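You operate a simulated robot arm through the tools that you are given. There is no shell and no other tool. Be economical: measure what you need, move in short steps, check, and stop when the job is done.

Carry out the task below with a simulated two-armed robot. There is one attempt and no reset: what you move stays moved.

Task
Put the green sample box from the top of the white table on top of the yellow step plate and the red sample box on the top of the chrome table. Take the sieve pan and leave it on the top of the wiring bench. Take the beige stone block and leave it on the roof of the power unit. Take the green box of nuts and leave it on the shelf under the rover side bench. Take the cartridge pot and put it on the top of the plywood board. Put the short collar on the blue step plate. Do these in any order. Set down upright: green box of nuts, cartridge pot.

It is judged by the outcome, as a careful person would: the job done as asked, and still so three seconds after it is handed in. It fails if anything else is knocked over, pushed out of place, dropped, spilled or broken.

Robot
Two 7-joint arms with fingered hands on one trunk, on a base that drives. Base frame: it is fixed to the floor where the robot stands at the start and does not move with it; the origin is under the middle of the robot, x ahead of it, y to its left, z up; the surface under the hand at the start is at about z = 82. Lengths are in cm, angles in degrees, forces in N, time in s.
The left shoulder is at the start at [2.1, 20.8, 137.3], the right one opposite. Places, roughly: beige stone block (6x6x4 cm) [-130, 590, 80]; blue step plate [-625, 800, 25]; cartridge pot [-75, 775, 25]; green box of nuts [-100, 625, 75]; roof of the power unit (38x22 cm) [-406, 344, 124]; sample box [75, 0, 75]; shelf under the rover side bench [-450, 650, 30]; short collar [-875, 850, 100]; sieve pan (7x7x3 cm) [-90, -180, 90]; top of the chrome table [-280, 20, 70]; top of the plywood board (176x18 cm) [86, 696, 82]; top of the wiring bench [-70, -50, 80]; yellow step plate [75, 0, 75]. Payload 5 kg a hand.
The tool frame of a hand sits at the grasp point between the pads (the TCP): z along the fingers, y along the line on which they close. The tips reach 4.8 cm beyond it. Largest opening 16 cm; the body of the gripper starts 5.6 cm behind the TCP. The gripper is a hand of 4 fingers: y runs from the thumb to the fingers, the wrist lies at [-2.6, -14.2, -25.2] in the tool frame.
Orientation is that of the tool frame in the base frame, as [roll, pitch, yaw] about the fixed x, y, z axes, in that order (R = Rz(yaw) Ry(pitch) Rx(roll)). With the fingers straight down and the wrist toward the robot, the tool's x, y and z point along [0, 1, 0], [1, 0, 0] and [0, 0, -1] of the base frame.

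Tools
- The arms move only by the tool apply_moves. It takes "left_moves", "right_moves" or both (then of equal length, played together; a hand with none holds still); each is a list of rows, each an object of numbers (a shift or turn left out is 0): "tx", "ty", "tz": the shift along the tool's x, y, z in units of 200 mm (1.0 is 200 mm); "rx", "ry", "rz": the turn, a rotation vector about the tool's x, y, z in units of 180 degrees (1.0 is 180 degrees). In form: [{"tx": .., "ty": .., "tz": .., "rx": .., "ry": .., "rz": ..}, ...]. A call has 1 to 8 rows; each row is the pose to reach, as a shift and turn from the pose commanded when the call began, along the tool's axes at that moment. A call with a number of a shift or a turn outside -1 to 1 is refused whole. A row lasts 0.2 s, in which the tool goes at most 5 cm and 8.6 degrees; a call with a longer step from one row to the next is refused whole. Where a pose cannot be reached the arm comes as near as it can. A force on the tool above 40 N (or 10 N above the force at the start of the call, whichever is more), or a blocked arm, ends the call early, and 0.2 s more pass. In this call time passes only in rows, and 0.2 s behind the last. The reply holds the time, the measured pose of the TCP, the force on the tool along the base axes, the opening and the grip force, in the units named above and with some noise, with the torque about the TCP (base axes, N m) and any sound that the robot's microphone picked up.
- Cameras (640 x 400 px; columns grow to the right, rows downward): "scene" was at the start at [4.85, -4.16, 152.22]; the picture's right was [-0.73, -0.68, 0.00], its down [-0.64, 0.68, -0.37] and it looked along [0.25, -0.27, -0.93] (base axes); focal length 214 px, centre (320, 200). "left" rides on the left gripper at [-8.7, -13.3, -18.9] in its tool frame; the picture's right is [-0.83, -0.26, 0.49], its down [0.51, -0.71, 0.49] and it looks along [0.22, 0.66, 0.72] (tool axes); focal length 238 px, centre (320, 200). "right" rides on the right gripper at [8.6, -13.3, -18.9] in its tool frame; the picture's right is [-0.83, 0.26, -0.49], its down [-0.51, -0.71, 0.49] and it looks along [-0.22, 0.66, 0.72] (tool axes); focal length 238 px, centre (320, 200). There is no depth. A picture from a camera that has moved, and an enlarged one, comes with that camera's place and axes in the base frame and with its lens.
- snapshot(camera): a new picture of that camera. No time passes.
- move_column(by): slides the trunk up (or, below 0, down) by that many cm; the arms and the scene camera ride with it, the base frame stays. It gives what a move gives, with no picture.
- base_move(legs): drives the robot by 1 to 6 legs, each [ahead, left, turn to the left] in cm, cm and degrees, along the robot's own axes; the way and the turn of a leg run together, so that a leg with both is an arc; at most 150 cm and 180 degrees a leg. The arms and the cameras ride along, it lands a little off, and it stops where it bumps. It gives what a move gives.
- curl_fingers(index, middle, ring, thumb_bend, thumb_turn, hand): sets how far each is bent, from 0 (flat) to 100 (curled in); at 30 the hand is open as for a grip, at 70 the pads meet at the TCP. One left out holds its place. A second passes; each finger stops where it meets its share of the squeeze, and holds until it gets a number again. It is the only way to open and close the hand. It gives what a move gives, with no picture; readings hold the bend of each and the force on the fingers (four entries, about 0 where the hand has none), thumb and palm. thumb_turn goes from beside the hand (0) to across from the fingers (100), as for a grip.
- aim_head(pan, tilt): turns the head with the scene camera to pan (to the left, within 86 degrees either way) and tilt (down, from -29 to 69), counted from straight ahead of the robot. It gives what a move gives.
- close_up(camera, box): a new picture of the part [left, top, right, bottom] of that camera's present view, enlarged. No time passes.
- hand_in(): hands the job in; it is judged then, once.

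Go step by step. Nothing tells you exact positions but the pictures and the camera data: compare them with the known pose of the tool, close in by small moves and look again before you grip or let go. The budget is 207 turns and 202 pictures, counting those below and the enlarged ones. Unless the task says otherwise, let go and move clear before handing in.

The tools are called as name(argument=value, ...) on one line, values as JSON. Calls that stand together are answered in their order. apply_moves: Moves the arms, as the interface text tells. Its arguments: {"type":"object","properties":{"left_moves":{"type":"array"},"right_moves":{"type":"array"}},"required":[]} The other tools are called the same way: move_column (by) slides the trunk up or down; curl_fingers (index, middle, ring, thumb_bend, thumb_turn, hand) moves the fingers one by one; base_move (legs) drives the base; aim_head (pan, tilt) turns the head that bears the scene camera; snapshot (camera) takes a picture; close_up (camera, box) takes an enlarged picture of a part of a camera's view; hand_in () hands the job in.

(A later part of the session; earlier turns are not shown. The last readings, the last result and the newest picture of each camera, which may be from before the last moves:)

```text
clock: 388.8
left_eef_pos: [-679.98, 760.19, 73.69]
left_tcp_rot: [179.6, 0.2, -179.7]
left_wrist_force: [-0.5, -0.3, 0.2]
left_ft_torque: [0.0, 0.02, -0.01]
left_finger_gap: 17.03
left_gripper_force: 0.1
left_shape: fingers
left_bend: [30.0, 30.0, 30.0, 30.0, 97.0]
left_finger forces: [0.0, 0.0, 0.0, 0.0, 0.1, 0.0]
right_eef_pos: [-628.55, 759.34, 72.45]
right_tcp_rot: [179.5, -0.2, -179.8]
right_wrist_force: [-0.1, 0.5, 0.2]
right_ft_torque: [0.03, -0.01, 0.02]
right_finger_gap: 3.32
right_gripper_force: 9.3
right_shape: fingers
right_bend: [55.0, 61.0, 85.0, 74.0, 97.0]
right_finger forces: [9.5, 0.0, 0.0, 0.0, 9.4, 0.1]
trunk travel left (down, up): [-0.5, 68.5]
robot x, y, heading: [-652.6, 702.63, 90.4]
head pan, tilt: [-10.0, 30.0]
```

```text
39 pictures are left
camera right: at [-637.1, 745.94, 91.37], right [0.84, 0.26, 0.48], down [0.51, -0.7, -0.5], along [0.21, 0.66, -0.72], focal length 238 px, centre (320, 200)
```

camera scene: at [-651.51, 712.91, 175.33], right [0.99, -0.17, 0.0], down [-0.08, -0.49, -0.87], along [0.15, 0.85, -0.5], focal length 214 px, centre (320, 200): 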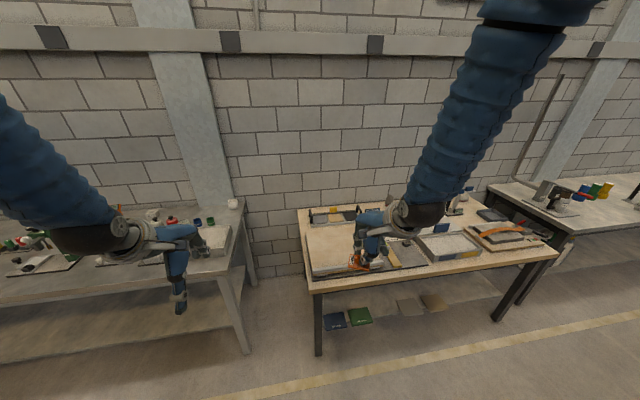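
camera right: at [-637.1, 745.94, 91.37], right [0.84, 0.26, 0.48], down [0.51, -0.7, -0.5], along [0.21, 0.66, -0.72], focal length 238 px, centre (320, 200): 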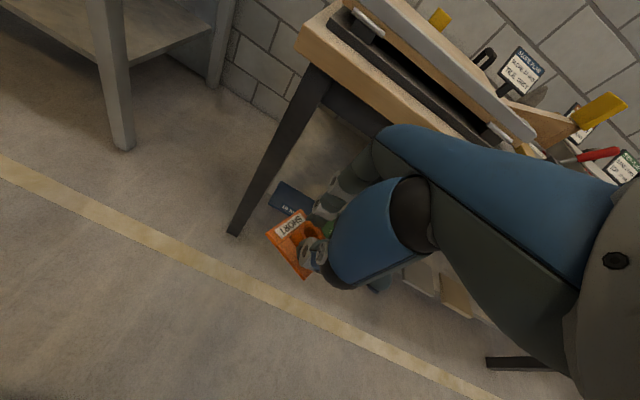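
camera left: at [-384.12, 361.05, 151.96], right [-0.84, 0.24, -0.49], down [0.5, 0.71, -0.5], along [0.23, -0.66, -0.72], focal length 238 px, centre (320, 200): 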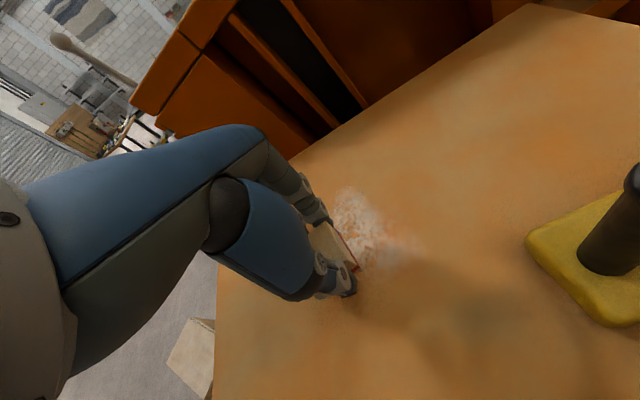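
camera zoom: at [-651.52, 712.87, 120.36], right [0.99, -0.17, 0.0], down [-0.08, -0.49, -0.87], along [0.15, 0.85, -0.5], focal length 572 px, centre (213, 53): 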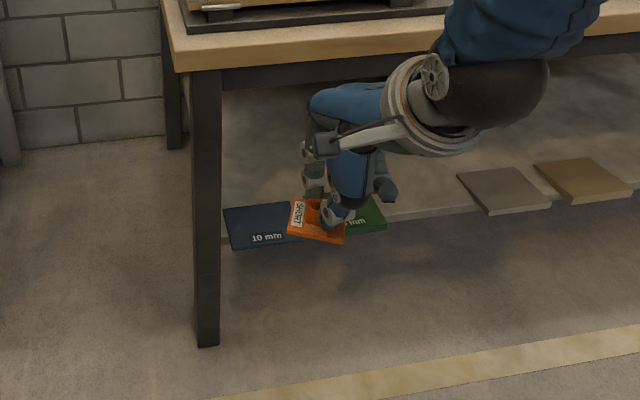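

Triangulated: blue plate (10 mm) centre (-626.5,797.6), top z≈26.7; collar base centre sits ~1 cm left and 2 cm ahead of the TCP. I align the base and lower the collar in front of the shelf.

base_move(legs=[[-1.0, -2.6, -0.3]])

apply_moves(right_moves=[{"tz": 0.12}, {"tz": 0.28}, {"tz": 0.46}, {"tz": 0.64}, {"tz": 0.8}, {"tz": 0.92}, {"tz": 1.0}])

apply_moves(right_moves=[{"tz": 0.12}, {"tz": 0.28}, {"tz": 0.44}, {"tz": 0.58}, {"tz": 0.65}])

snapshot(camera="right")

```text
clock: 389.7
left_eef_pos: [-676.87, 759.28, 73.79]
left_tcp_rot: [179.6, 0.0, 180.0]
left_wrist_force: [1.1, -0.6, -0.6]
left_ft_torque: [0.03, 0.13, 0.03]
left_finger_gap: 17.0
left_gripper_force: 0.0
left_shape: fingers
left_bend: [30.0, 30.0, 30.0, 30.0, 97.0]
left_finger forces: [0.0, 0.0, 0.0, 0.1, 0.0, 0.0]
right_eef_pos: [-625.56, 758.12, 72.43]
right_tcp_rot: [179.5, -0.3, 179.8]
right_wrist_force: [0.2, -0.8, -0.7]
right_ft_torque: [0.07, 0.12, -0.01]
right_finger_gap: 3.33
right_gripper_force: 9.5
right_shape: fingers
right_bend: [55.0, 61.0, 85.0, 74.0, 97.0]
right_finger forces: [9.6, 0.1, 0.0, 0.0, 9.3, 0.0]
trunk travel left (down, up): [-0.5, 68.5]
robot x, y, heading: [-650.5, 702.04, 89.8]
head pan, tilt: [-10.0, 30.0]
```

```text
clock: 391.3
left_eef_pos: [-676.91, 759.33, 73.78]
left_tcp_rot: [179.6, 0.0, 179.8]
left_wrist_force: [-0.5, 0.0, -0.2]
left_ft_torque: [-0.01, -0.01, 0.01]
left_finger_gap: 17.01
left_gripper_force: 0.1
left_shape: fingers
left_bend: [30.0, 30.0, 30.0, 30.0, 97.0]
left_finger forces: [0.0, 0.1, 0.1, 0.0, 0.0, 0.0]
right_eef_pos: [-625.53, 758.3, 52.37]
right_tcp_rot: [179.4, -0.2, 179.7]
right_wrist_force: [-0.9, 0.9, 0.3]
right_ft_torque: [-0.01, 0.01, 0.03]
right_finger_gap: 3.33
right_gripper_force: 9.9
right_shape: fingers
right_bend: [55.0, 61.0, 85.0, 74.0, 97.0]
right_finger forces: [9.3, 0.1, 0.1, 0.0, 9.3, 0.1]
trunk travel left (down, up): [-0.5, 68.5]
robot x, y, heading: [-650.5, 701.77, 90.0]
head pan, tilt: [-10.0, 30.0]
```

```text
clock: 392.5
left_eef_pos: [-676.92, 759.46, 73.81]
left_tcp_rot: [179.6, 0.0, 180.0]
left_wrist_force: [0.0, 0.9, -0.2]
left_ft_torque: [-0.02, 0.01, -0.01]
left_finger_gap: 17.01
left_gripper_force: 0.1
left_shape: fingers
left_bend: [30.0, 30.0, 30.0, 30.0, 97.0]
left_finger forces: [0.0, 0.0, 0.1, 0.0, 0.0, 0.0]
right_eef_pos: [-625.52, 758.45, 39.37]
right_tcp_rot: [179.6, -0.2, 179.8]
right_wrist_force: [-0.3, 0.9, -1.0]
right_ft_torque: [-0.04, -0.01, 0.01]
right_finger_gap: 3.3
right_gripper_force: 8.7
right_shape: fingers
right_bend: [55.0, 61.0, 85.0, 74.0, 97.0]
right_finger forces: [9.4, 0.1, 0.0, 0.0, 9.2, 0.0]
trunk travel left (down, up): [-0.5, 68.5]
robot x, y, heading: [-650.19, 702.01, 90.0]
head pan, tilt: [-10.0, 30.0]
```

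```text
38 pictures are left
camera right: at [-634.26, 745.12, 58.3], right [0.84, 0.25, 0.48], down [0.5, -0.71, -0.5], along [0.22, 0.66, -0.72], focal length 238 px, centre (320, 200)
```

right: 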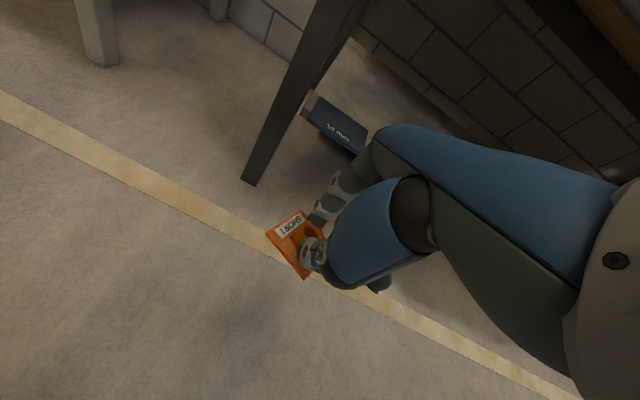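

Plate position confirmed. I extend the arm forward as on the other shelf: first level, then slightly tilted.

apply_moves(right_moves=[{"ty": 0.12}, {"ty": 0.28}, {"ty": 0.44}, {"ty": 0.6}, {"ty": 0.76}, {"ty": 0.88}])

apply_moves(right_moves=[{"ty": 0.08, "rx": -0.01}, {"ty": 0.2, "rx": -0.02}, {"ty": 0.34, "rx": -0.033}, {"ty": 0.46, "rx": -0.033, "tz": 0.01}])

snapshot(camera="right")

snapshot(camera="scene")

```text
clock: 393.9
left_eef_pos: [-676.94, 759.36, 73.66]
left_tcp_rot: [179.6, 0.0, 179.8]
left_wrist_force: [0.0, -0.6, 0.0]
left_ft_torque: [-0.02, 0.01, 0.03]
left_finger_gap: 17.01
left_gripper_force: 0.0
left_shape: fingers
left_bend: [30.0, 30.0, 30.0, 30.0, 97.0]
left_finger forces: [0.0, 0.0, 0.0, 0.1, 0.0, 0.0]
right_eef_pos: [-625.56, 775.99, 39.47]
right_tcp_rot: [179.7, -0.2, 179.9]
right_wrist_force: [0.5, -1.6, -1.8]
right_ft_torque: [0.1, 0.02, -0.01]
right_finger_gap: 3.32
right_gripper_force: 9.0
right_shape: fingers
right_bend: [55.0, 61.0, 85.0, 74.0, 97.0]
right_finger forces: [9.5, 0.0, 0.0, 0.1, 9.2, 0.0]
trunk travel left (down, up): [-0.5, 68.5]
robot x, y, heading: [-650.4, 701.98, 90.2]
head pan, tilt: [-10.0, 30.0]
```

```text
clock: 394.9
left_eef_pos: [-676.94, 759.37, 73.7]
left_tcp_rot: [179.6, 0.1, 179.9]
left_wrist_force: [0.0, 0.5, -0.3]
left_ft_torque: [0.02, -0.01, 0.01]
left_finger_gap: 17.02
left_gripper_force: 0.1
left_shape: fingers
left_bend: [30.0, 30.0, 30.0, 30.0, 97.0]
left_finger forces: [0.1, 0.1, 0.0, 0.0, 0.0, 0.0]
right_eef_pos: [-625.59, 785.19, 39.33]
right_tcp_rot: [173.7, -0.2, 179.8]
right_wrist_force: [0.4, -1.2, -1.7]
right_ft_torque: [0.1, -0.02, 0.01]
right_finger_gap: 3.31
right_gripper_force: 9.5
right_shape: fingers
right_bend: [55.0, 61.0, 85.0, 74.0, 97.0]
right_finger forces: [9.4, 0.0, 0.0, 0.0, 9.4, 0.1]
trunk travel left (down, up): [-0.5, 68.5]
robot x, y, heading: [-650.14, 701.94, 90.2]
head pan, tilt: [-10.0, 30.0]
```

```text
37 pictures are left
camera right: at [-634.26, 770.02, 56.77], right [0.84, 0.2, 0.51], down [0.5, -0.65, -0.57], along [0.22, 0.73, -0.65], focal length 238 px, centre (320, 200)
```

right: 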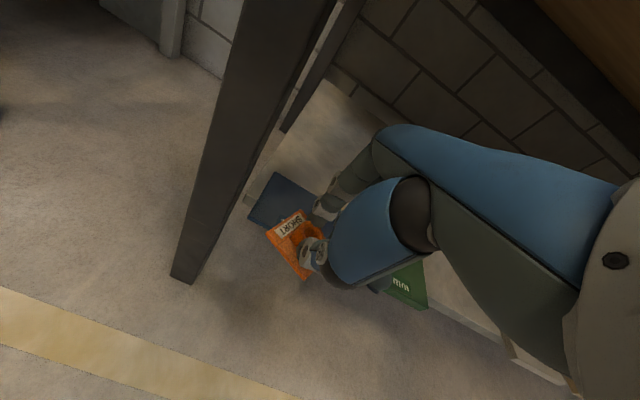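

```text
36 pictures are left
camera scene: at [-648.83, 711.9, 120.33], right [0.98, -0.17, 0.0], down [-0.09, -0.49, -0.87], along [0.15, 0.85, -0.5], focal length 214 px, centre (320, 200)
```

scene: 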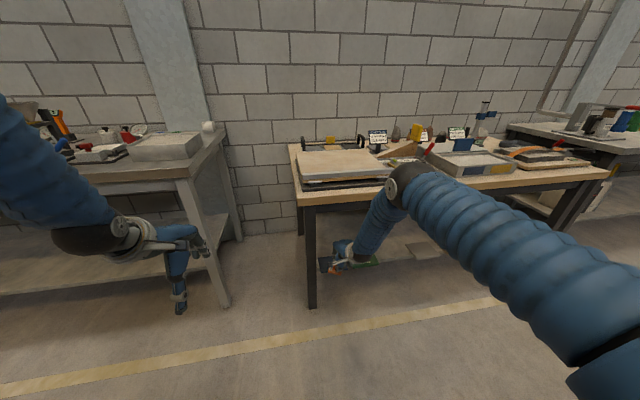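

Same clearance as before; I continue forward with the tilt.

apply_moves(right_moves=[{"ty": 0.1, "tz": 0.011}, {"ty": 0.2, "tz": 0.022}, {"ty": 0.3, "tz": 0.033}, {"ty": 0.4, "tz": 0.045}])

close_up(camera="right", box=[180, 120, 440, 320])

close_up(camera="scene", box=[270, 130, 470, 300])

```text
clock: 395.9
left_eef_pos: [-676.89, 759.38, 73.65]
left_tcp_rot: [179.6, 0.0, 179.8]
left_wrist_force: [0.7, -0.2, 0.3]
left_ft_torque: [-0.02, 0.0, -0.01]
left_finger_gap: 17.0
left_gripper_force: 0.0
left_shape: fingers
left_bend: [30.0, 30.0, 30.0, 30.0, 97.0]
left_finger forces: [0.0, 0.0, 0.0, 0.1, 0.1, 0.0]
right_eef_pos: [-625.54, 793.14, 39.14]
right_tcp_rot: [173.8, -0.2, 179.9]
right_wrist_force: [0.4, -1.2, -0.8]
right_ft_torque: [0.05, -0.01, -0.01]
right_finger_gap: 3.28
right_gripper_force: 8.7
right_shape: fingers
right_bend: [55.0, 61.0, 85.0, 74.0, 97.0]
right_finger forces: [9.3, 0.0, 0.0, 0.0, 9.3, 0.0]
trunk travel left (down, up): [-0.5, 68.5]
robot x, y, heading: [-650.83, 702.04, 89.7]
head pan, tilt: [-10.0, 30.0]
```

```text
2.00 times, centred on (310, 220) of right
camera zoom: at [-634.13, 777.96, 56.7], right [0.84, 0.2, 0.51], down [0.5, -0.65, -0.57], along [0.22, 0.73, -0.65], focal length 477 px, centre (340, 160)
```

zoom: 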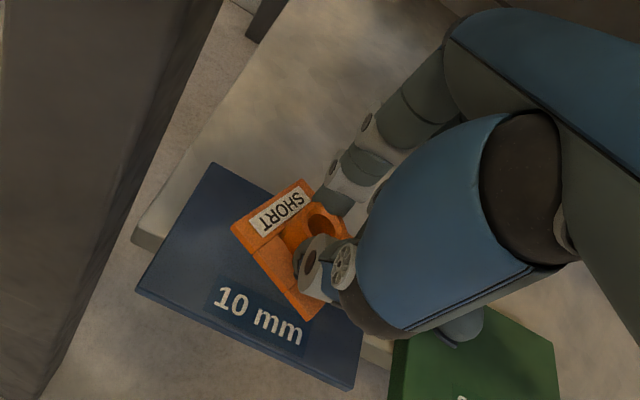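

```text
2.35 times, centred on (370, 215) of scene
camera zoom: at [-648.82, 711.91, 120.33], right [0.98, -0.17, 0.0], down [-0.09, -0.49, -0.87], along [0.15, 0.85, -0.5], focal length 505 px, centre (202, 165)
```

zoom: 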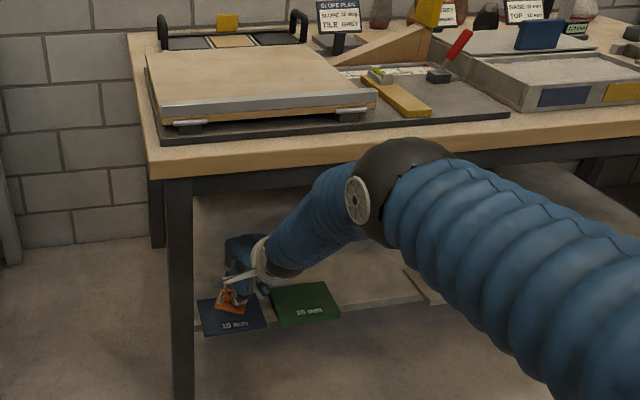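

The blue plate overhangs the shelf edge slightly (edge y≈795.5, plate 792–803.5), so I aim the collar's centre at y≈799. I creep the base forward, then level the hand and lower.

base_move(legs=[[4, 0, 0.2]])

apply_moves(right_moves=[{"rx": 0.012, "tz": 0.01}, {"rx": 0.024, "tz": 0.03}, {"rx": 0.033, "tz": 0.06}, {"rx": 0.033, "tz": 0.1}, {"rx": 0.033, "tz": 0.13, "ty": -0.01}])

close_up(camera="right", box=[180, 120, 440, 320])

```text
clock: 396.8
left_eef_pos: [-677.12, 763.34, 73.68]
left_tcp_rot: [179.7, 0.0, -179.9]
left_wrist_force: [-0.9, 0.1, 0.4]
left_ft_torque: [-0.07, -0.01, 0.0]
left_finger_gap: 16.99
left_gripper_force: 0.1
left_shape: fingers
left_bend: [30.0, 30.0, 30.0, 30.0, 97.0]
left_finger forces: [0.0, 0.1, 0.0, 0.1, 0.1, 0.1]
right_eef_pos: [-625.68, 797.34, 39.25]
right_tcp_rot: [173.8, -0.1, -180.0]
right_wrist_force: [-0.2, 0.1, -0.8]
right_ft_torque: [0.01, 0.01, 0.01]
right_finger_gap: 3.27
right_gripper_force: 9.3
right_shape: fingers
right_bend: [55.0, 61.0, 85.0, 74.0, 97.0]
right_finger forces: [9.3, 0.0, 0.1, 0.0, 9.3, 0.1]
trunk travel left (down, up): [-0.5, 68.5]
robot x, y, heading: [-650.4, 706.27, 89.8]
head pan, tilt: [-10.0, 30.0]
```

```text
clock: 397.9
left_eef_pos: [-677.2, 763.32, 73.65]
left_tcp_rot: [179.6, 0.0, -179.9]
left_wrist_force: [0.4, -0.9, 0.4]
left_ft_torque: [0.02, 0.0, 0.02]
left_finger_gap: 16.99
left_gripper_force: 0.0
left_shape: fingers
left_bend: [30.0, 30.0, 30.0, 30.0, 97.0]
left_finger forces: [0.1, 0.0, 0.0, 0.0, 0.1, 0.0]
right_eef_pos: [-625.81, 797.4, 36.66]
right_tcp_rot: [179.7, -0.3, -180.0]
right_wrist_force: [-1.0, 0.4, -0.2]
right_ft_torque: [0.0, 0.01, -0.02]
right_finger_gap: 3.29
right_gripper_force: 9.9
right_shape: fingers
right_bend: [55.0, 61.0, 85.0, 74.0, 97.0]
right_finger forces: [9.3, 0.0, 0.0, 0.1, 9.2, 0.0]
trunk travel left (down, up): [-0.5, 68.5]
robot x, y, heading: [-650.17, 706.1, 90.1]
head pan, tilt: [-10.0, 30.0]
```

```text
2.00 times, centred on (310, 220) of right
camera zoom: at [-634.47, 784.0, 55.63], right [0.84, 0.26, 0.48], down [0.5, -0.71, -0.5], along [0.21, 0.66, -0.72], focal length 477 px, centre (340, 160)
```

zoom: 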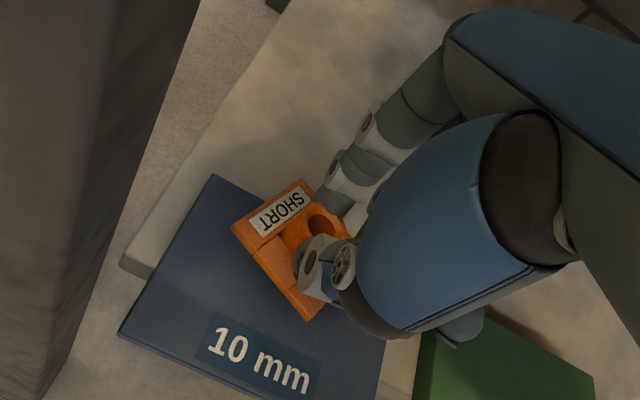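

The collar hangs over the plate. I lower gently to contact.

apply_moves(right_moves=[{"ty": -0.03, "tz": 0.04}, {"ty": -0.03, "tz": 0.08}, {"ty": -0.03, "tz": 0.11}, {"ty": -0.03, "tz": 0.13}])

close_up(camera="right", box=[180, 120, 440, 320])

```text
clock: 398.9
left_eef_pos: [-677.17, 763.2, 73.83]
left_tcp_rot: [179.7, 0.1, -179.9]
left_wrist_force: [0.4, -0.2, -1.1]
left_ft_torque: [-0.04, 0.01, -0.01]
left_finger_gap: 17.02
left_gripper_force: 0.1
left_shape: fingers
left_bend: [30.0, 30.0, 30.0, 30.0, 97.0]
left_finger forces: [0.0, 0.0, 0.1, 0.0, 0.1, 0.0]
right_eef_pos: [-625.89, 797.58, 35.3]
right_tcp_rot: [178.6, -0.3, 179.9]
right_wrist_force: [-0.8, -1.8, 14.7]
right_ft_torque: [0.32, 0.21, 0.07]
right_finger_gap: 3.34
right_gripper_force: 13.3
right_shape: fingers
right_bend: [56.0, 61.0, 85.0, 74.0, 97.0]
right_finger forces: [14.6, 0.0, 0.1, 0.0, 12.4, 0.2]
trunk travel left (down, up): [-0.5, 68.5]
robot x, y, heading: [-650.25, 706.0, 90.1]
head pan, tilt: [-10.0, 30.0]
stopped in row 4 (right hand): the force on the tool passed its limit at 44 N (the readings are from after the stop); the commanded pose is now the measured one
```

```text
2.00 times, centred on (310, 220) of right
camera zoom: at [-634.45, 783.93, 54.07], right [0.84, 0.25, 0.49], down [0.5, -0.7, -0.51], along [0.21, 0.67, -0.71], focal length 477 px, centre (340, 160)
```

zoom: 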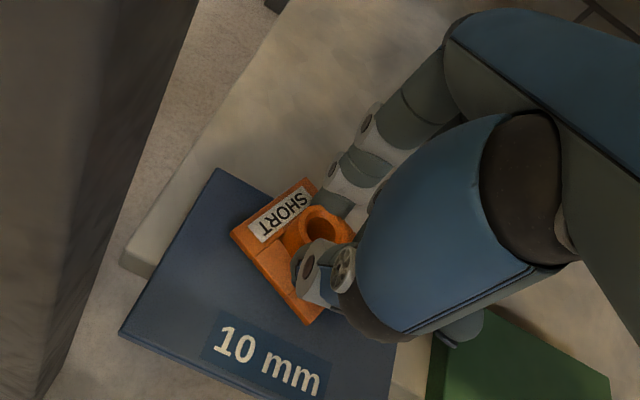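

Seated on the plate. I ease off and open index, middle and thumb moderately.

apply_moves(right_moves=[{"tz": -0.008}])

curl_fingers(hand="right", index=46, middle=46, thumb_bend=58)

close_up(camera="right", box=[180, 120, 440, 320])

```text
clock: 399.3
left_eef_pos: [-677.25, 763.1, 73.68]
left_tcp_rot: [179.5, 0.1, -179.9]
left_wrist_force: [-0.7, -0.2, 0.3]
left_ft_torque: [-0.02, -0.02, -0.02]
left_finger_gap: 17.01
left_gripper_force: 0.0
left_shape: fingers
left_bend: [30.0, 30.0, 30.0, 30.0, 97.0]
left_finger forces: [0.1, 0.1, 0.0, 0.1, 0.0, 0.0]
right_eef_pos: [-625.93, 797.36, 35.25]
right_tcp_rot: [178.9, -0.3, -180.0]
right_wrist_force: [0.4, 3.4, 13.7]
right_ft_torque: [0.66, 0.15, -0.01]
right_finger_gap: 3.39
right_gripper_force: 12.9
right_shape: fingers
right_bend: [55.0, 61.0, 85.0, 74.0, 97.0]
right_finger forces: [18.0, 0.1, 0.1, 0.0, 8.7, 0.0]
trunk travel left (down, up): [-0.5, 68.5]
robot x, y, heading: [-650.44, 706.22, 90.1]
head pan, tilt: [-10.0, 30.0]
```

```text
clock: 400.3
left_eef_pos: [-677.08, 763.23, 73.61]
left_tcp_rot: [179.6, 0.1, -179.9]
left_wrist_force: [-0.2, -0.2, -0.6]
left_ft_torque: [0.02, 0.01, 0.01]
left_finger_gap: 17.0
left_gripper_force: 0.0
left_shape: fingers
left_bend: [30.0, 30.0, 30.0, 30.0, 97.0]
left_finger forces: [0.0, 0.1, 0.0, 0.0, 0.0, 0.1]
right_eef_pos: [-625.93, 797.14, 35.08]
right_tcp_rot: [179.1, -0.4, -180.0]
right_wrist_force: [-0.6, -0.3, 0.8]
right_ft_torque: [0.04, 0.0, 0.0]
right_finger_gap: 8.5
right_gripper_force: 0.2
right_shape: fingers
right_bend: [46.0, 46.0, 85.0, 57.0, 97.0]
right_finger forces: [0.6, 0.0, 0.0, 0.0, 0.1, 0.1]
trunk travel left (down, up): [-0.5, 68.5]
robot x, y, heading: [-650.42, 705.74, 90.3]
head pan, tilt: [-10.0, 30.0]
```

```text
2.00 times, centred on (310, 220) of right
camera zoom: at [-634.46, 783.71, 53.9], right [0.84, 0.25, 0.49], down [0.5, -0.7, -0.5], along [0.21, 0.67, -0.71], focal length 477 px, centre (340, 160)
```

zoom: 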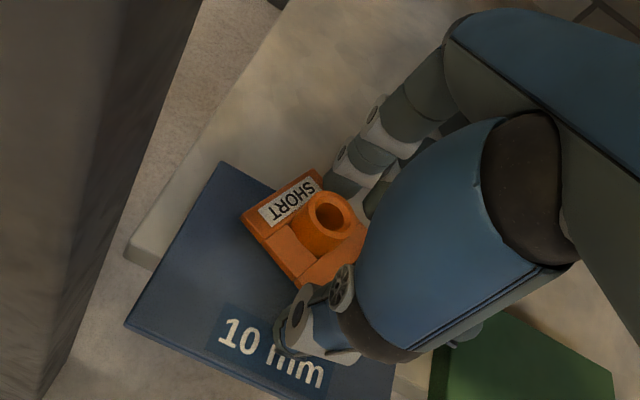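

The collar sits flat on the blue plate. I raise with tilt and withdraw.

apply_moves(right_moves=[{"tz": -0.08}, {"tz": -0.16, "rx": -0.02}, {"tz": -0.25, "rx": -0.04}, {"tz": -0.33, "rx": -0.055}, {"tz": -0.37, "ty": -0.1, "rx": -0.055}, {"tz": -0.37, "ty": -0.3, "rx": -0.055}, {"tz": -0.37, "ty": -0.5, "rx": -0.055}, {"tz": -0.37, "ty": -0.7, "rx": -0.055}])

base_move(legs=[[-35, 0, 0]])

close_up(camera="scene", box=[260, 150, 420, 290])

```text
clock: 402.1
left_eef_pos: [-677.2, 763.26, 73.74]
left_tcp_rot: [179.7, 0.1, 180.0]
left_wrist_force: [0.8, 1.0, 0.3]
left_ft_torque: [-0.03, 0.02, 0.0]
left_finger_gap: 16.98
left_gripper_force: 0.0
left_shape: fingers
left_bend: [30.0, 30.0, 30.0, 30.0, 97.0]
left_finger forces: [0.0, 0.0, 0.0, 0.0, 0.1, 0.0]
right_eef_pos: [-625.73, 783.12, 42.52]
right_tcp_rot: [169.0, -0.3, 179.9]
right_wrist_force: [0.0, 1.6, 1.7]
right_ft_torque: [-0.12, -0.01, 0.06]
right_finger_gap: 8.55
right_gripper_force: 0.1
right_shape: fingers
right_bend: [46.0, 46.0, 85.0, 57.0, 97.0]
right_finger forces: [0.1, 0.0, 0.0, 0.0, 0.1, 0.0]
trunk travel left (down, up): [-0.5, 68.5]
robot x, y, heading: [-650.35, 706.25, 90.2]
head pan, tilt: [-10.0, 30.0]
```

```text
clock: 404.4
left_eef_pos: [-676.9, 728.22, 73.76]
left_tcp_rot: [179.6, 0.0, -179.9]
left_wrist_force: [0.0, 0.3, 0.3]
left_ft_torque: [0.01, -0.01, -0.01]
left_finger_gap: 17.01
left_gripper_force: 0.0
left_shape: fingers
left_bend: [30.0, 30.0, 30.0, 30.0, 97.0]
left_finger forces: [0.0, 0.1, 0.1, 0.0, 0.0, 0.0]
right_eef_pos: [-625.66, 748.09, 42.48]
right_tcp_rot: [169.3, -0.3, 179.9]
right_wrist_force: [-1.3, -0.1, 1.2]
right_ft_torque: [0.01, -0.03, 0.0]
right_finger_gap: 8.5
right_gripper_force: 0.0
right_shape: fingers
right_bend: [46.0, 46.0, 85.0, 57.0, 97.0]
right_finger forces: [0.0, 0.0, 0.1, 0.0, 0.1, 0.1]
trunk travel left (down, up): [-0.5, 68.5]
robot x, y, heading: [-650.77, 671.14, 90.1]
head pan, tilt: [-10.0, 30.0]
```

```text
2.86 times, centred on (340, 220) of scene
camera zoom: at [-648.78, 680.85, 120.34], right [0.99, -0.17, 0.0], down [-0.09, -0.49, -0.87], along [0.15, 0.85, -0.5], focal length 613 px, centre (263, 143)
```

zoom: 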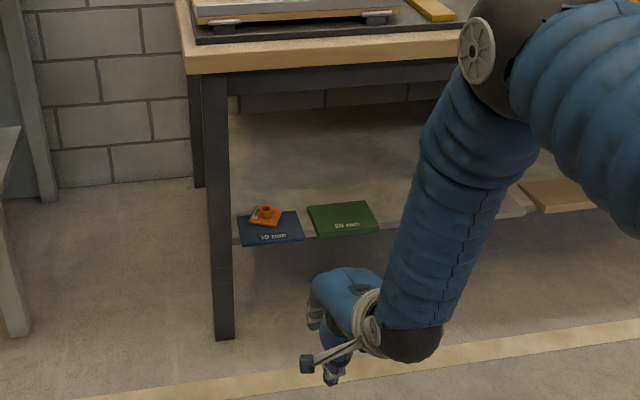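

Collar is on the blue plate. Last item: the cartridge pot near (-75,775,25). I restore the arms and trunk for travel.

move_column(by=37)

apply_moves(right_moves=[{"tz": -0.2, "rx": 0.02}, {"tz": -0.4, "rx": 0.04}, {"tz": -0.6, "rx": 0.06}, {"tz": -0.8, "rx": 0.06}, {"tz": -1.0, "rx": 0.06}])

apply_moves(right_moves=[{"tz": -0.15, "ty": -0.1}, {"tz": -0.3, "ty": -0.25}, {"tz": -0.45, "ty": -0.45}, {"tz": -0.55, "ty": -0.65}, {"tz": -0.6, "ty": -0.8}])

curl_fingers(hand="right", index=30, middle=30, ring=30, thumb_bend=30)

base_move(legs=[[0, -95, 0], [-71, 0, 0], [0, 0, -126]])

```text
clock: 407.9
left_eef_pos: [-676.86, 728.3, 110.64]
left_tcp_rot: [179.5, 0.0, 179.9]
left_wrist_force: [0.0, 0.0, -0.5]
left_ft_torque: [-0.02, 0.0, 0.0]
left_finger_gap: 17.01
left_gripper_force: 0.0
left_shape: fingers
left_bend: [30.0, 30.0, 30.0, 30.0, 97.0]
left_finger forces: [0.0, 0.1, 0.0, 0.1, 0.1, 0.1]
right_eef_pos: [-625.69, 748.18, 79.33]
right_tcp_rot: [169.2, -0.3, -180.0]
right_wrist_force: [0.3, 0.3, 0.3]
right_ft_torque: [0.0, 0.02, 0.01]
right_finger_gap: 8.53
right_gripper_force: 0.0
right_shape: fingers
right_bend: [46.0, 46.0, 85.0, 57.0, 97.0]
right_finger forces: [0.0, 0.1, 0.0, 0.0, 0.0, 0.0]
trunk travel left (down, up): [-37.5, 31.5]
robot x, y, heading: [-650.34, 670.98, 89.9]
head pan, tilt: [-10.0, 30.0]
```

```text
clock: 409.1
left_eef_pos: [-676.97, 728.28, 110.76]
left_tcp_rot: [179.5, 0.1, -179.9]
left_wrist_force: [-0.3, -0.9, 0.1]
left_ft_torque: [0.1, -0.03, 0.02]
left_finger_gap: 17.02
left_gripper_force: 0.0
left_shape: fingers
left_bend: [30.0, 30.0, 30.0, 30.0, 97.0]
left_finger forces: [0.1, 0.0, 0.0, 0.0, 0.0, 0.0]
right_eef_pos: [-625.58, 744.06, 98.91]
right_tcp_rot: [-179.9, -0.3, 179.9]
right_wrist_force: [-0.6, -2.7, -1.2]
right_ft_torque: [0.2, -0.03, -0.04]
right_finger_gap: 8.53
right_gripper_force: 0.1
right_shape: fingers
right_bend: [46.0, 46.0, 85.0, 57.0, 97.0]
right_finger forces: [0.0, 0.0, 0.0, 0.1, 0.0, 0.1]
trunk travel left (down, up): [-37.5, 31.5]
robot x, y, heading: [-650.63, 670.69, 89.8]
head pan, tilt: [-10.0, 30.0]
```

```text
clock: 410.3
left_eef_pos: [-676.99, 728.25, 110.85]
left_tcp_rot: [179.5, 0.0, -179.9]
left_wrist_force: [-0.1, -0.3, 0.5]
left_ft_torque: [0.03, -0.04, -0.04]
left_finger_gap: 17.02
left_gripper_force: 0.0
left_shape: fingers
left_bend: [30.0, 30.0, 30.0, 30.0, 97.0]
left_finger forces: [0.1, 0.0, 0.1, 0.1, 0.0, 0.0]
right_eef_pos: [-625.5, 728.16, 111.03]
right_tcp_rot: [-180.0, -0.3, -180.0]
right_wrist_force: [-0.1, 0.2, -1.0]
right_ft_torque: [-0.01, 0.0, -0.01]
right_finger_gap: 8.56
right_gripper_force: 0.1
right_shape: fingers
right_bend: [46.0, 46.0, 85.0, 57.0, 97.0]
right_finger forces: [0.1, 0.0, 0.1, 0.0, 0.0, 0.1]
trunk travel left (down, up): [-37.5, 31.5]
robot x, y, heading: [-650.38, 670.86, 90.1]
head pan, tilt: [-10.0, 30.0]
```

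```text
clock: 411.3
left_eef_pos: [-677.05, 728.28, 110.75]
left_tcp_rot: [179.5, 0.0, 180.0]
left_wrist_force: [0.6, 0.5, -0.1]
left_ft_torque: [0.02, 0.01, -0.02]
left_finger_gap: 17.01
left_gripper_force: 0.0
left_shape: fingers
left_bend: [30.0, 30.0, 30.0, 30.0, 97.0]
left_finger forces: [0.0, 0.0, 0.1, 0.1, 0.0, 0.0]
right_eef_pos: [-625.5, 728.26, 110.99]
right_tcp_rot: [179.9, -0.3, 179.8]
right_wrist_force: [-0.2, -0.1, -0.1]
right_ft_torque: [-0.02, 0.0, -0.02]
right_finger_gap: 16.97
right_gripper_force: 0.1
right_shape: fingers
right_bend: [30.0, 30.0, 30.0, 30.0, 97.0]
right_finger forces: [0.1, 0.0, 0.0, 0.0, 0.0, 0.0]
trunk travel left (down, up): [-37.5, 31.5]
robot x, y, heading: [-650.25, 671.07, 90.1]
head pan, tilt: [-10.0, 30.0]
```

```text
clock: 425.0
left_eef_pos: [-492.68, 588.9, 110.76]
left_tcp_rot: [179.6, -0.1, 54.6]
left_wrist_force: [-0.8, 0.7, -0.8]
left_ft_torque: [0.04, -0.03, 0.0]
left_finger_gap: 17.03
left_gripper_force: 0.1
left_shape: fingers
left_bend: [30.0, 30.0, 30.0, 30.0, 97.0]
left_finger forces: [0.0, 0.0, 0.1, 0.0, 0.1, 0.0]
right_eef_pos: [-522.52, 547.05, 111.03]
right_tcp_rot: [-180.0, -0.3, 54.5]
right_wrist_force: [0.4, -0.2, 0.3]
right_ft_torque: [0.02, -0.02, -0.02]
right_finger_gap: 17.01
right_gripper_force: 0.1
right_shape: fingers
right_bend: [30.0, 30.0, 30.0, 30.0, 97.0]
right_finger forces: [0.1, 0.0, 0.0, 0.0, 0.0, 0.1]
trunk travel left (down, up): [-37.5, 31.5]
robot x, y, heading: [-554.89, 600.27, -35.5]
head pan, tilt: [-10.0, 30.0]
```

I retrace the path to the lane and drive east through it.

base_move(legs=[[145, 0, 0], [40, 0, 0], [0, 0, 35.5], [0, 42, 0]])

```text
clock: 438.1
left_eef_pos: [-346.46, 561.06, 110.67]
left_tcp_rot: [179.6, 0.0, 89.6]
left_wrist_force: [0.1, -0.4, 0.0]
left_ft_torque: [-0.05, 0.01, -0.01]
left_finger_gap: 17.02
left_gripper_force: 0.0
left_shape: fingers
left_bend: [30.0, 30.0, 30.0, 30.0, 97.0]
left_finger forces: [0.0, 0.1, 0.0, 0.1, 0.1, 0.0]
right_eef_pos: [-347.05, 509.52, 111.06]
right_tcp_rot: [-180.0, -0.4, 89.4]
right_wrist_force: [0.5, 0.5, 0.5]
right_ft_torque: [-0.04, 0.02, -0.02]
right_finger_gap: 16.99
right_gripper_force: 0.0
right_shape: fingers
right_bend: [30.0, 30.0, 30.0, 30.0, 97.0]
right_finger forces: [0.1, 0.1, 0.0, 0.0, 0.0, 0.1]
trunk travel left (down, up): [-37.5, 31.5]
robot x, y, heading: [-404.03, 534.94, -0.8]
head pan, tilt: [-10.0, 30.0]
```

base_move(legs=[[0, 0, 0.8], [130, 0, 0], [130, 0, 0]])

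base_move(legs=[[135, 0, 0]])

```text
clock: 451.2
left_eef_pos: [-85.78, 563.06, 110.82]
left_tcp_rot: [179.6, 0.1, 90.2]
left_wrist_force: [1.2, 0.3, 0.3]
left_ft_torque: [0.04, 0.04, -0.02]
left_finger_gap: 17.02
left_gripper_force: 0.1
left_shape: fingers
left_bend: [30.0, 30.0, 30.0, 30.0, 97.0]
left_finger forces: [0.1, 0.0, 0.2, 0.0, 0.0, 0.0]
right_eef_pos: [-85.78, 511.52, 111.0]
right_tcp_rot: [179.9, -0.4, 90.0]
right_wrist_force: [-0.4, -0.4, -1.0]
right_ft_torque: [-0.01, 0.02, -0.02]
right_finger_gap: 16.98
right_gripper_force: 0.1
right_shape: fingers
right_bend: [30.0, 30.0, 30.0, 30.0, 97.0]
right_finger forces: [0.0, 0.1, 0.0, 0.0, 0.0, 0.0]
trunk travel left (down, up): [-37.5, 31.5]
robot x, y, heading: [-143.09, 536.27, 0.3]
head pan, tilt: [-10.0, 30.0]
```

```text
clock: 457.9
left_eef_pos: [49.65, 561.15, 110.64]
left_tcp_rot: [179.7, -0.1, 89.0]
left_wrist_force: [-0.2, 0.0, -0.4]
left_ft_torque: [-0.02, 0.03, -0.01]
left_finger_gap: 17.04
left_gripper_force: 0.1
left_shape: fingers
left_bend: [30.0, 30.0, 30.0, 30.0, 97.0]
left_finger forces: [0.0, 0.1, 0.1, 0.0, 0.1, 0.0]
right_eef_pos: [48.91, 509.96, 110.92]
right_tcp_rot: [179.9, -0.3, 89.0]
right_wrist_force: [0.3, 0.1, -1.1]
right_ft_torque: [-0.01, 0.0, 0.0]
right_finger_gap: 16.98
right_gripper_force: 0.1
right_shape: fingers
right_bend: [30.0, 30.0, 30.0, 30.0, 97.0]
right_finger forces: [0.0, 0.1, 0.0, 0.0, 0.0, 0.0]
trunk travel left (down, up): [-37.5, 31.5]
robot x, y, heading: [-8.04, 535.4, -0.8]
head pan, tilt: [-10.0, 30.0]
```

Now I turn to face up the corridor between the bench and the board, and look both ways.

base_move(legs=[[0, 0, 90.8]])

aim_head(pan=-10, tilt=25)

snapshot(camera="scene")

```text
clock: 459.6
left_eef_pos: [39.58, 577.07, 110.77]
left_tcp_rot: [179.6, 0.0, 106.3]
left_wrist_force: [-0.5, 0.1, 0.0]
left_ft_torque: [0.01, 0.01, -0.01]
left_finger_gap: 17.01
left_gripper_force: 0.1
left_shape: fingers
left_bend: [30.0, 30.0, 30.0, 30.0, 98.0]
left_finger forces: [0.1, 0.0, 0.1, 0.0, 0.0, 0.1]
right_eef_pos: [53.68, 526.56, 110.9]
right_tcp_rot: [-179.7, -0.1, 104.7]
right_wrist_force: [-0.6, -6.4, -0.9]
right_ft_torque: [0.14, 0.06, -0.43]
right_finger_gap: 16.94
right_gripper_force: 3.2
right_shape: fingers
right_bend: [30.0, 30.0, 30.0, 30.0, 97.0]
right_finger forces: [6.3, 0.1, 0.0, 0.1, 0.1, 0.1]
trunk travel left (down, up): [-37.5, 31.5]
robot x, y, heading: [-8.12, 535.12, 16.2]
head pan, tilt: [-10.0, 30.0]
stopped in leg 1: the force on the tool passed its limit at 117 N (the readings are from after the stop); the commanded pose is now the measured one
```

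```text
clock: 460.3
left_eef_pos: [39.63, 577.04, 110.68]
left_tcp_rot: [179.6, -0.1, 106.2]
left_wrist_force: [0.4, 0.9, -0.3]
left_ft_torque: [0.04, -0.02, 0.0]
left_finger_gap: 17.03
left_gripper_force: 0.0
left_shape: fingers
left_bend: [30.0, 30.0, 30.0, 30.0, 98.0]
left_finger forces: [0.0, 0.0, 0.0, 0.0, 0.0, 0.1]
right_eef_pos: [53.82, 526.52, 110.91]
right_tcp_rot: [-179.6, -0.2, 104.7]
right_wrist_force: [-0.2, -8.4, -2.0]
right_ft_torque: [0.16, 0.08, -0.5]
right_finger_gap: 16.89
right_gripper_force: 3.9
right_shape: fingers
right_bend: [30.0, 30.0, 30.0, 30.0, 97.0]
right_finger forces: [8.2, 0.0, 0.1, 0.1, 0.1, 0.0]
trunk travel left (down, up): [-37.5, 31.5]
robot x, y, heading: [-8.04, 535.66, 16.5]
head pan, tilt: [-10.0, 25.0]
```

```text
29 pictures are left
camera scene: at [2.06, 536.54, 158.13], right [0.11, -0.99, 0.0], down [-0.42, -0.05, -0.91], along [0.9, 0.1, -0.42], focal length 214 px, centre (320, 200)
```

scene: 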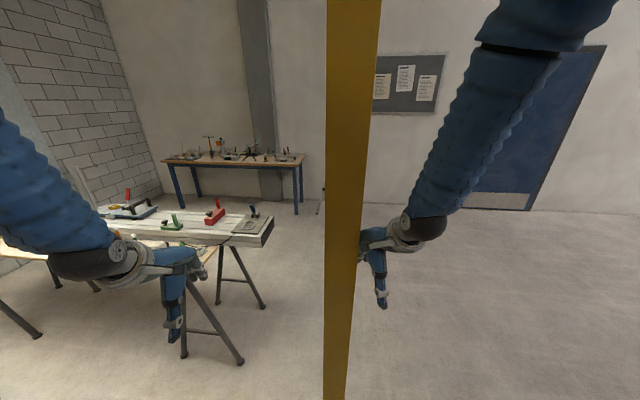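

My right hand bumped the yellow gantry post, which stands between my hands. I turn back, reverse away from it, and then turn left in the clear.

base_move(legs=[[0, 0, -16.3], [-45, 0, 0]])

snapshot(camera="scene")

```text
clock: 464.0
left_eef_pos: [4.1, 562.07, 110.63]
left_tcp_rot: [179.6, 0.0, 89.9]
left_wrist_force: [-0.7, 0.6, -0.1]
left_ft_torque: [0.03, -0.04, 0.02]
left_finger_gap: 17.04
left_gripper_force: 0.0
left_shape: fingers
left_bend: [30.0, 30.0, 30.0, 30.0, 98.0]
left_finger forces: [0.0, 0.0, 0.0, 0.0, 0.0, 0.0]
right_eef_pos: [3.73, 509.63, 110.96]
right_tcp_rot: [-179.7, -0.1, 88.4]
right_wrist_force: [-0.4, -0.4, 0.1]
right_ft_torque: [-0.01, 0.01, -0.05]
right_finger_gap: 17.0
right_gripper_force: 0.1
right_shape: fingers
right_bend: [30.0, 30.0, 30.0, 30.0, 97.0]
right_finger forces: [0.1, 0.0, 0.0, 0.1, 0.0, 0.0]
trunk travel left (down, up): [-37.5, 31.5]
robot x, y, heading: [-53.07, 534.86, -0.3]
head pan, tilt: [-10.0, 25.0]
```

```text
28 pictures are left
camera scene: at [-43.23, 533.73, 158.13], right [-0.17, -0.98, 0.0], down [-0.42, 0.07, -0.91], along [0.89, -0.16, -0.42], focal length 214 px, centre (320, 200)
```

scene: 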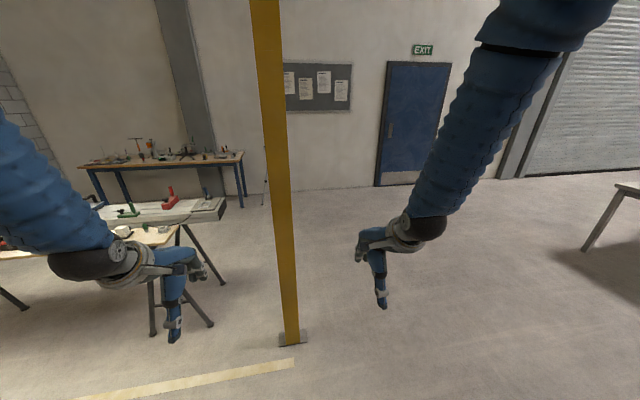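

The post is upright and unmoved. I turn left, sidestep a little and drive up the corridor.

base_move(legs=[[0, 0, 90.3], [0, -40, 0], [125, 0, 0]])

aim_head(pan=35, tilt=35)

snapshot(camera="scene")

aim_head(pan=-60, tilt=35)

snapshot(camera="scene")

```text
clock: 476.2
left_eef_pos: [-39.51, 717.29, 110.8]
left_tcp_rot: [179.6, -0.1, 179.9]
left_wrist_force: [-0.1, -0.2, 1.1]
left_ft_torque: [-0.05, -0.01, 0.01]
left_finger_gap: 17.02
left_gripper_force: 0.1
left_shape: fingers
left_bend: [30.0, 30.0, 30.0, 30.0, 98.0]
left_finger forces: [0.1, 0.1, 0.0, 0.0, 0.0, 0.1]
right_eef_pos: [12.91, 716.77, 110.82]
right_tcp_rot: [-179.5, -0.2, 178.5]
right_wrist_force: [-0.7, 0.4, 0.0]
right_ft_torque: [-0.03, -0.02, -0.01]
right_finger_gap: 16.95
right_gripper_force: 0.0
right_shape: fingers
right_bend: [30.0, 30.0, 30.0, 30.0, 97.0]
right_finger forces: [0.0, 0.0, 0.0, 0.1, 0.0, 0.0]
trunk travel left (down, up): [-37.5, 31.5]
robot x, y, heading: [-12.74, 659.48, 90.1]
head pan, tilt: [-10.0, 25.0]
```

```text
clock: 477.3
left_eef_pos: [-39.53, 717.2, 110.6]
left_tcp_rot: [179.6, 0.1, 179.9]
left_wrist_force: [0.0, -1.0, -0.4]
left_ft_torque: [0.01, -0.04, 0.02]
left_finger_gap: 17.03
left_gripper_force: 0.1
left_shape: fingers
left_bend: [30.0, 30.0, 30.0, 30.0, 98.0]
left_finger forces: [0.1, 0.1, 0.0, 0.0, 0.0, 0.0]
right_eef_pos: [12.8, 716.74, 110.77]
right_tcp_rot: [-179.5, -0.1, 178.6]
right_wrist_force: [-0.6, -0.4, 0.2]
right_ft_torque: [0.01, 0.02, 0.02]
right_finger_gap: 16.94
right_gripper_force: 0.1
right_shape: fingers
right_bend: [30.0, 30.0, 30.0, 30.0, 97.0]
right_finger forces: [0.0, 0.0, 0.0, 0.0, 0.0, 0.0]
trunk travel left (down, up): [-37.5, 31.5]
robot x, y, heading: [-12.76, 659.69, 90.2]
head pan, tilt: [35.0, 35.0]
```

```text
27 pictures are left
camera scene: at [-18.02, 668.05, 156.56], right [0.82, 0.57, 0.0], down [0.33, -0.47, -0.82], along [-0.47, 0.67, -0.57], focal length 214 px, centre (320, 200)
```

scene: 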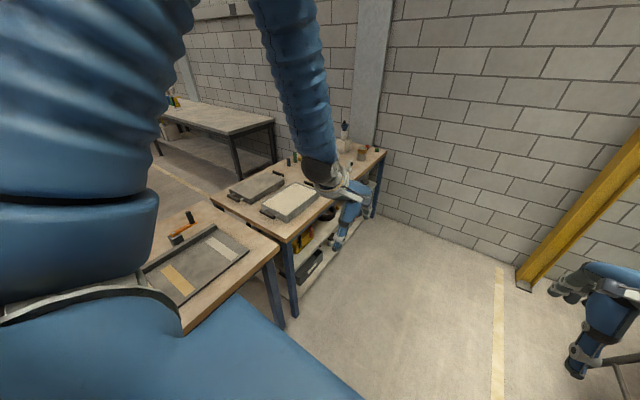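

```text
clock: 479.0
left_eef_pos: [-39.47, 717.2, 110.59]
left_tcp_rot: [179.5, 0.1, 179.9]
left_wrist_force: [0.1, -0.8, -0.2]
left_ft_torque: [0.01, -0.02, 0.02]
left_finger_gap: 17.05
left_gripper_force: 0.0
left_shape: fingers
left_bend: [30.0, 30.0, 30.0, 30.0, 98.0]
left_finger forces: [0.0, 0.0, 0.0, 0.0, 0.2, 0.0]
right_eef_pos: [12.91, 716.72, 110.83]
right_tcp_rot: [-179.5, -0.2, 178.5]
right_wrist_force: [-0.1, 0.4, -0.1]
right_ft_torque: [0.04, -0.02, -0.01]
right_finger_gap: 16.95
right_gripper_force: 0.0
right_shape: fingers
right_bend: [30.0, 30.0, 30.0, 30.0, 97.0]
right_finger forces: [0.0, 0.0, 0.0, 0.0, 0.0, 0.1]
trunk travel left (down, up): [-37.5, 31.5]
robot x, y, heading: [-12.84, 659.95, 90.0]
head pan, tilt: [-60.0, 35.0]
```

```text
26 pictures are left
camera scene: at [-5.36, 665.23, 156.56], right [0.5, -0.87, 0.0], down [-0.5, -0.29, -0.82], along [0.71, 0.41, -0.57], focal length 214 px, centre (320, 200)
```

scene: 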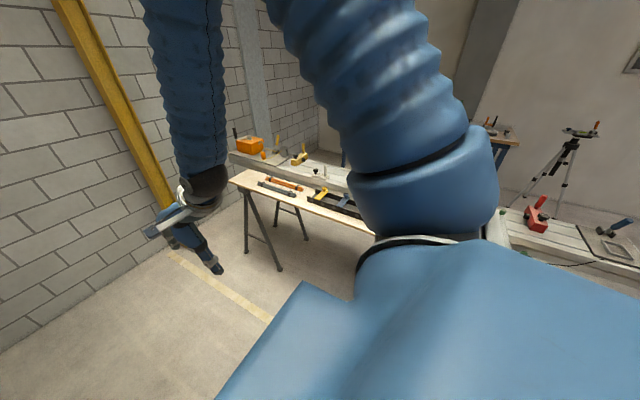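

I drive further up the corridor and turn left to face the second bench's lower shelf.

base_move(legs=[[91, -24, 0], [0, 0, 90]])

aim_head(pan=-10, tilt=42)

snapshot(camera="scene")

```text
clock: 487.7
left_eef_pos: [-46.3, 724.36, 110.64]
left_tcp_rot: [179.6, 0.1, -90.8]
left_wrist_force: [-0.2, -0.4, 0.4]
left_ft_torque: [0.0, -0.01, -0.01]
left_finger_gap: 17.02
left_gripper_force: 0.1
left_shape: fingers
left_bend: [30.0, 30.0, 30.0, 30.0, 98.0]
left_finger forces: [0.0, 0.0, 0.1, 0.0, 0.0, 0.1]
right_eef_pos: [-45.13, 776.76, 110.83]
right_tcp_rot: [-179.6, -0.2, -92.2]
right_wrist_force: [0.0, -0.1, 0.0]
right_ft_torque: [0.03, -0.05, 0.02]
right_finger_gap: 17.01
right_gripper_force: 0.0
right_shape: fingers
right_bend: [30.0, 30.0, 30.0, 30.0, 97.0]
right_finger forces: [0.1, 0.0, 0.0, 0.1, 0.0, 0.1]
trunk travel left (down, up): [-37.5, 31.5]
robot x, y, heading: [11.24, 750.47, 179.5]
head pan, tilt: [-60.0, 35.0]
```

```text
clock: 488.9
left_eef_pos: [-46.35, 724.5, 110.7]
left_tcp_rot: [179.5, 0.0, -90.9]
left_wrist_force: [0.1, -0.3, -1.0]
left_ft_torque: [-0.02, -0.01, -0.03]
left_finger_gap: 17.03
left_gripper_force: 0.1
left_shape: fingers
left_bend: [30.0, 30.0, 30.0, 30.0, 98.0]
left_finger forces: [0.0, 0.0, 0.0, 0.0, 0.0, 0.1]
right_eef_pos: [-45.11, 776.74, 110.87]
right_tcp_rot: [-179.6, -0.2, -92.3]
right_wrist_force: [-0.2, 0.0, 0.0]
right_ft_torque: [0.02, 0.0, 0.01]
right_finger_gap: 16.98
right_gripper_force: 0.1
right_shape: fingers
right_bend: [30.0, 30.0, 30.0, 30.0, 97.0]
right_finger forces: [0.0, 0.1, 0.0, 0.1, 0.0, 0.0]
trunk travel left (down, up): [-37.5, 31.5]
robot x, y, heading: [11.39, 750.06, 179.1]
head pan, tilt: [-10.0, 42.0]
```

```text
25 pictures are left
camera scene: at [2.12, 751.86, 155.51], right [0.19, 0.98, 0.0], down [0.66, -0.13, -0.74], along [-0.73, 0.14, -0.67], focal length 214 px, centre (320, 200)
```

scene: 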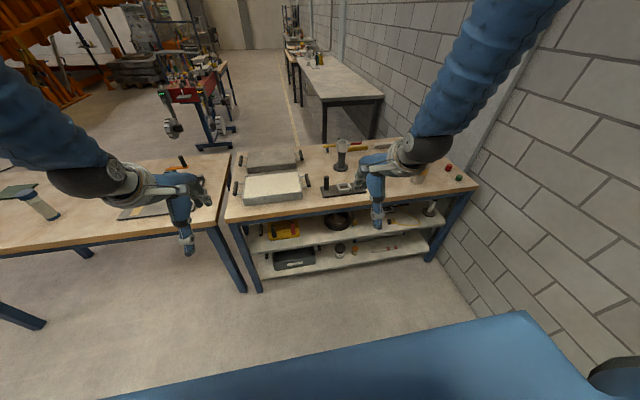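

This bench has two shelves. I zoom to find the cartridge pot on the lower one.

close_up(camera="scene", box=[230, 170, 470, 300])

```text
2.67 times, centred on (350, 235) of scene
camera zoom: at [2.12, 751.86, 155.51], right [0.19, 0.98, 0.0], down [0.66, -0.13, -0.74], along [-0.73, 0.14, -0.67], focal length 572 px, centre (240, 107)
```

zoom: 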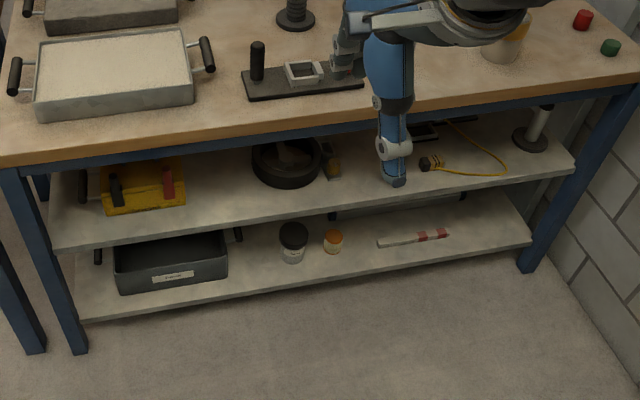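

close_up(camera="scene", box=[320, 235, 400, 285])

snapshot(camera="right")

```text
8.00 times, centred on (360, 260) of scene
camera zoom: at [2.12, 751.86, 155.51], right [0.19, 0.98, 0.0], down [0.66, -0.13, -0.74], along [-0.73, 0.14, -0.67], focal length 1716 px, centre (0, -280)
```

zoom: 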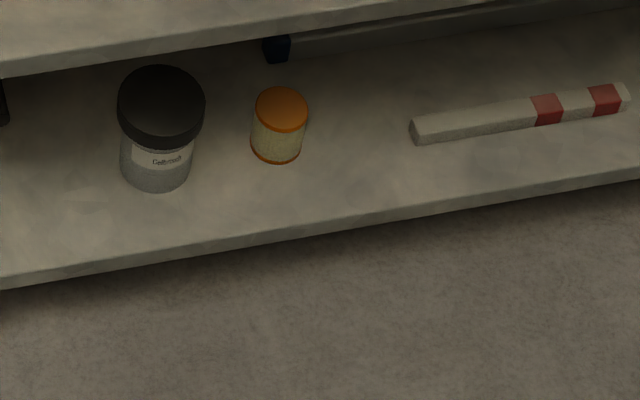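

```text
22 pictures are left
camera right: at [-32.34, 767.76, 129.98], right [-0.23, 0.85, 0.48], down [0.73, 0.48, -0.49], along [-0.64, 0.24, -0.73], focal length 238 px, centre (320, 200)
```

right: 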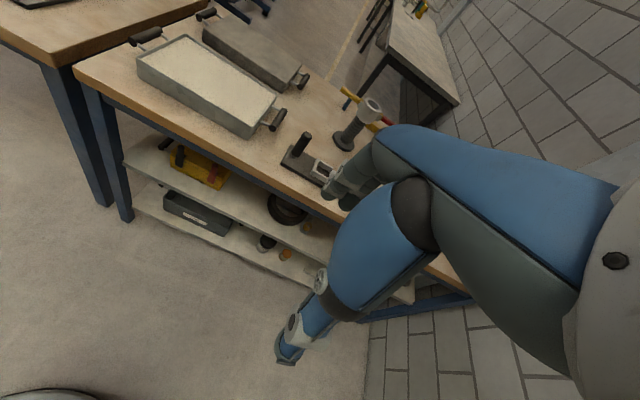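

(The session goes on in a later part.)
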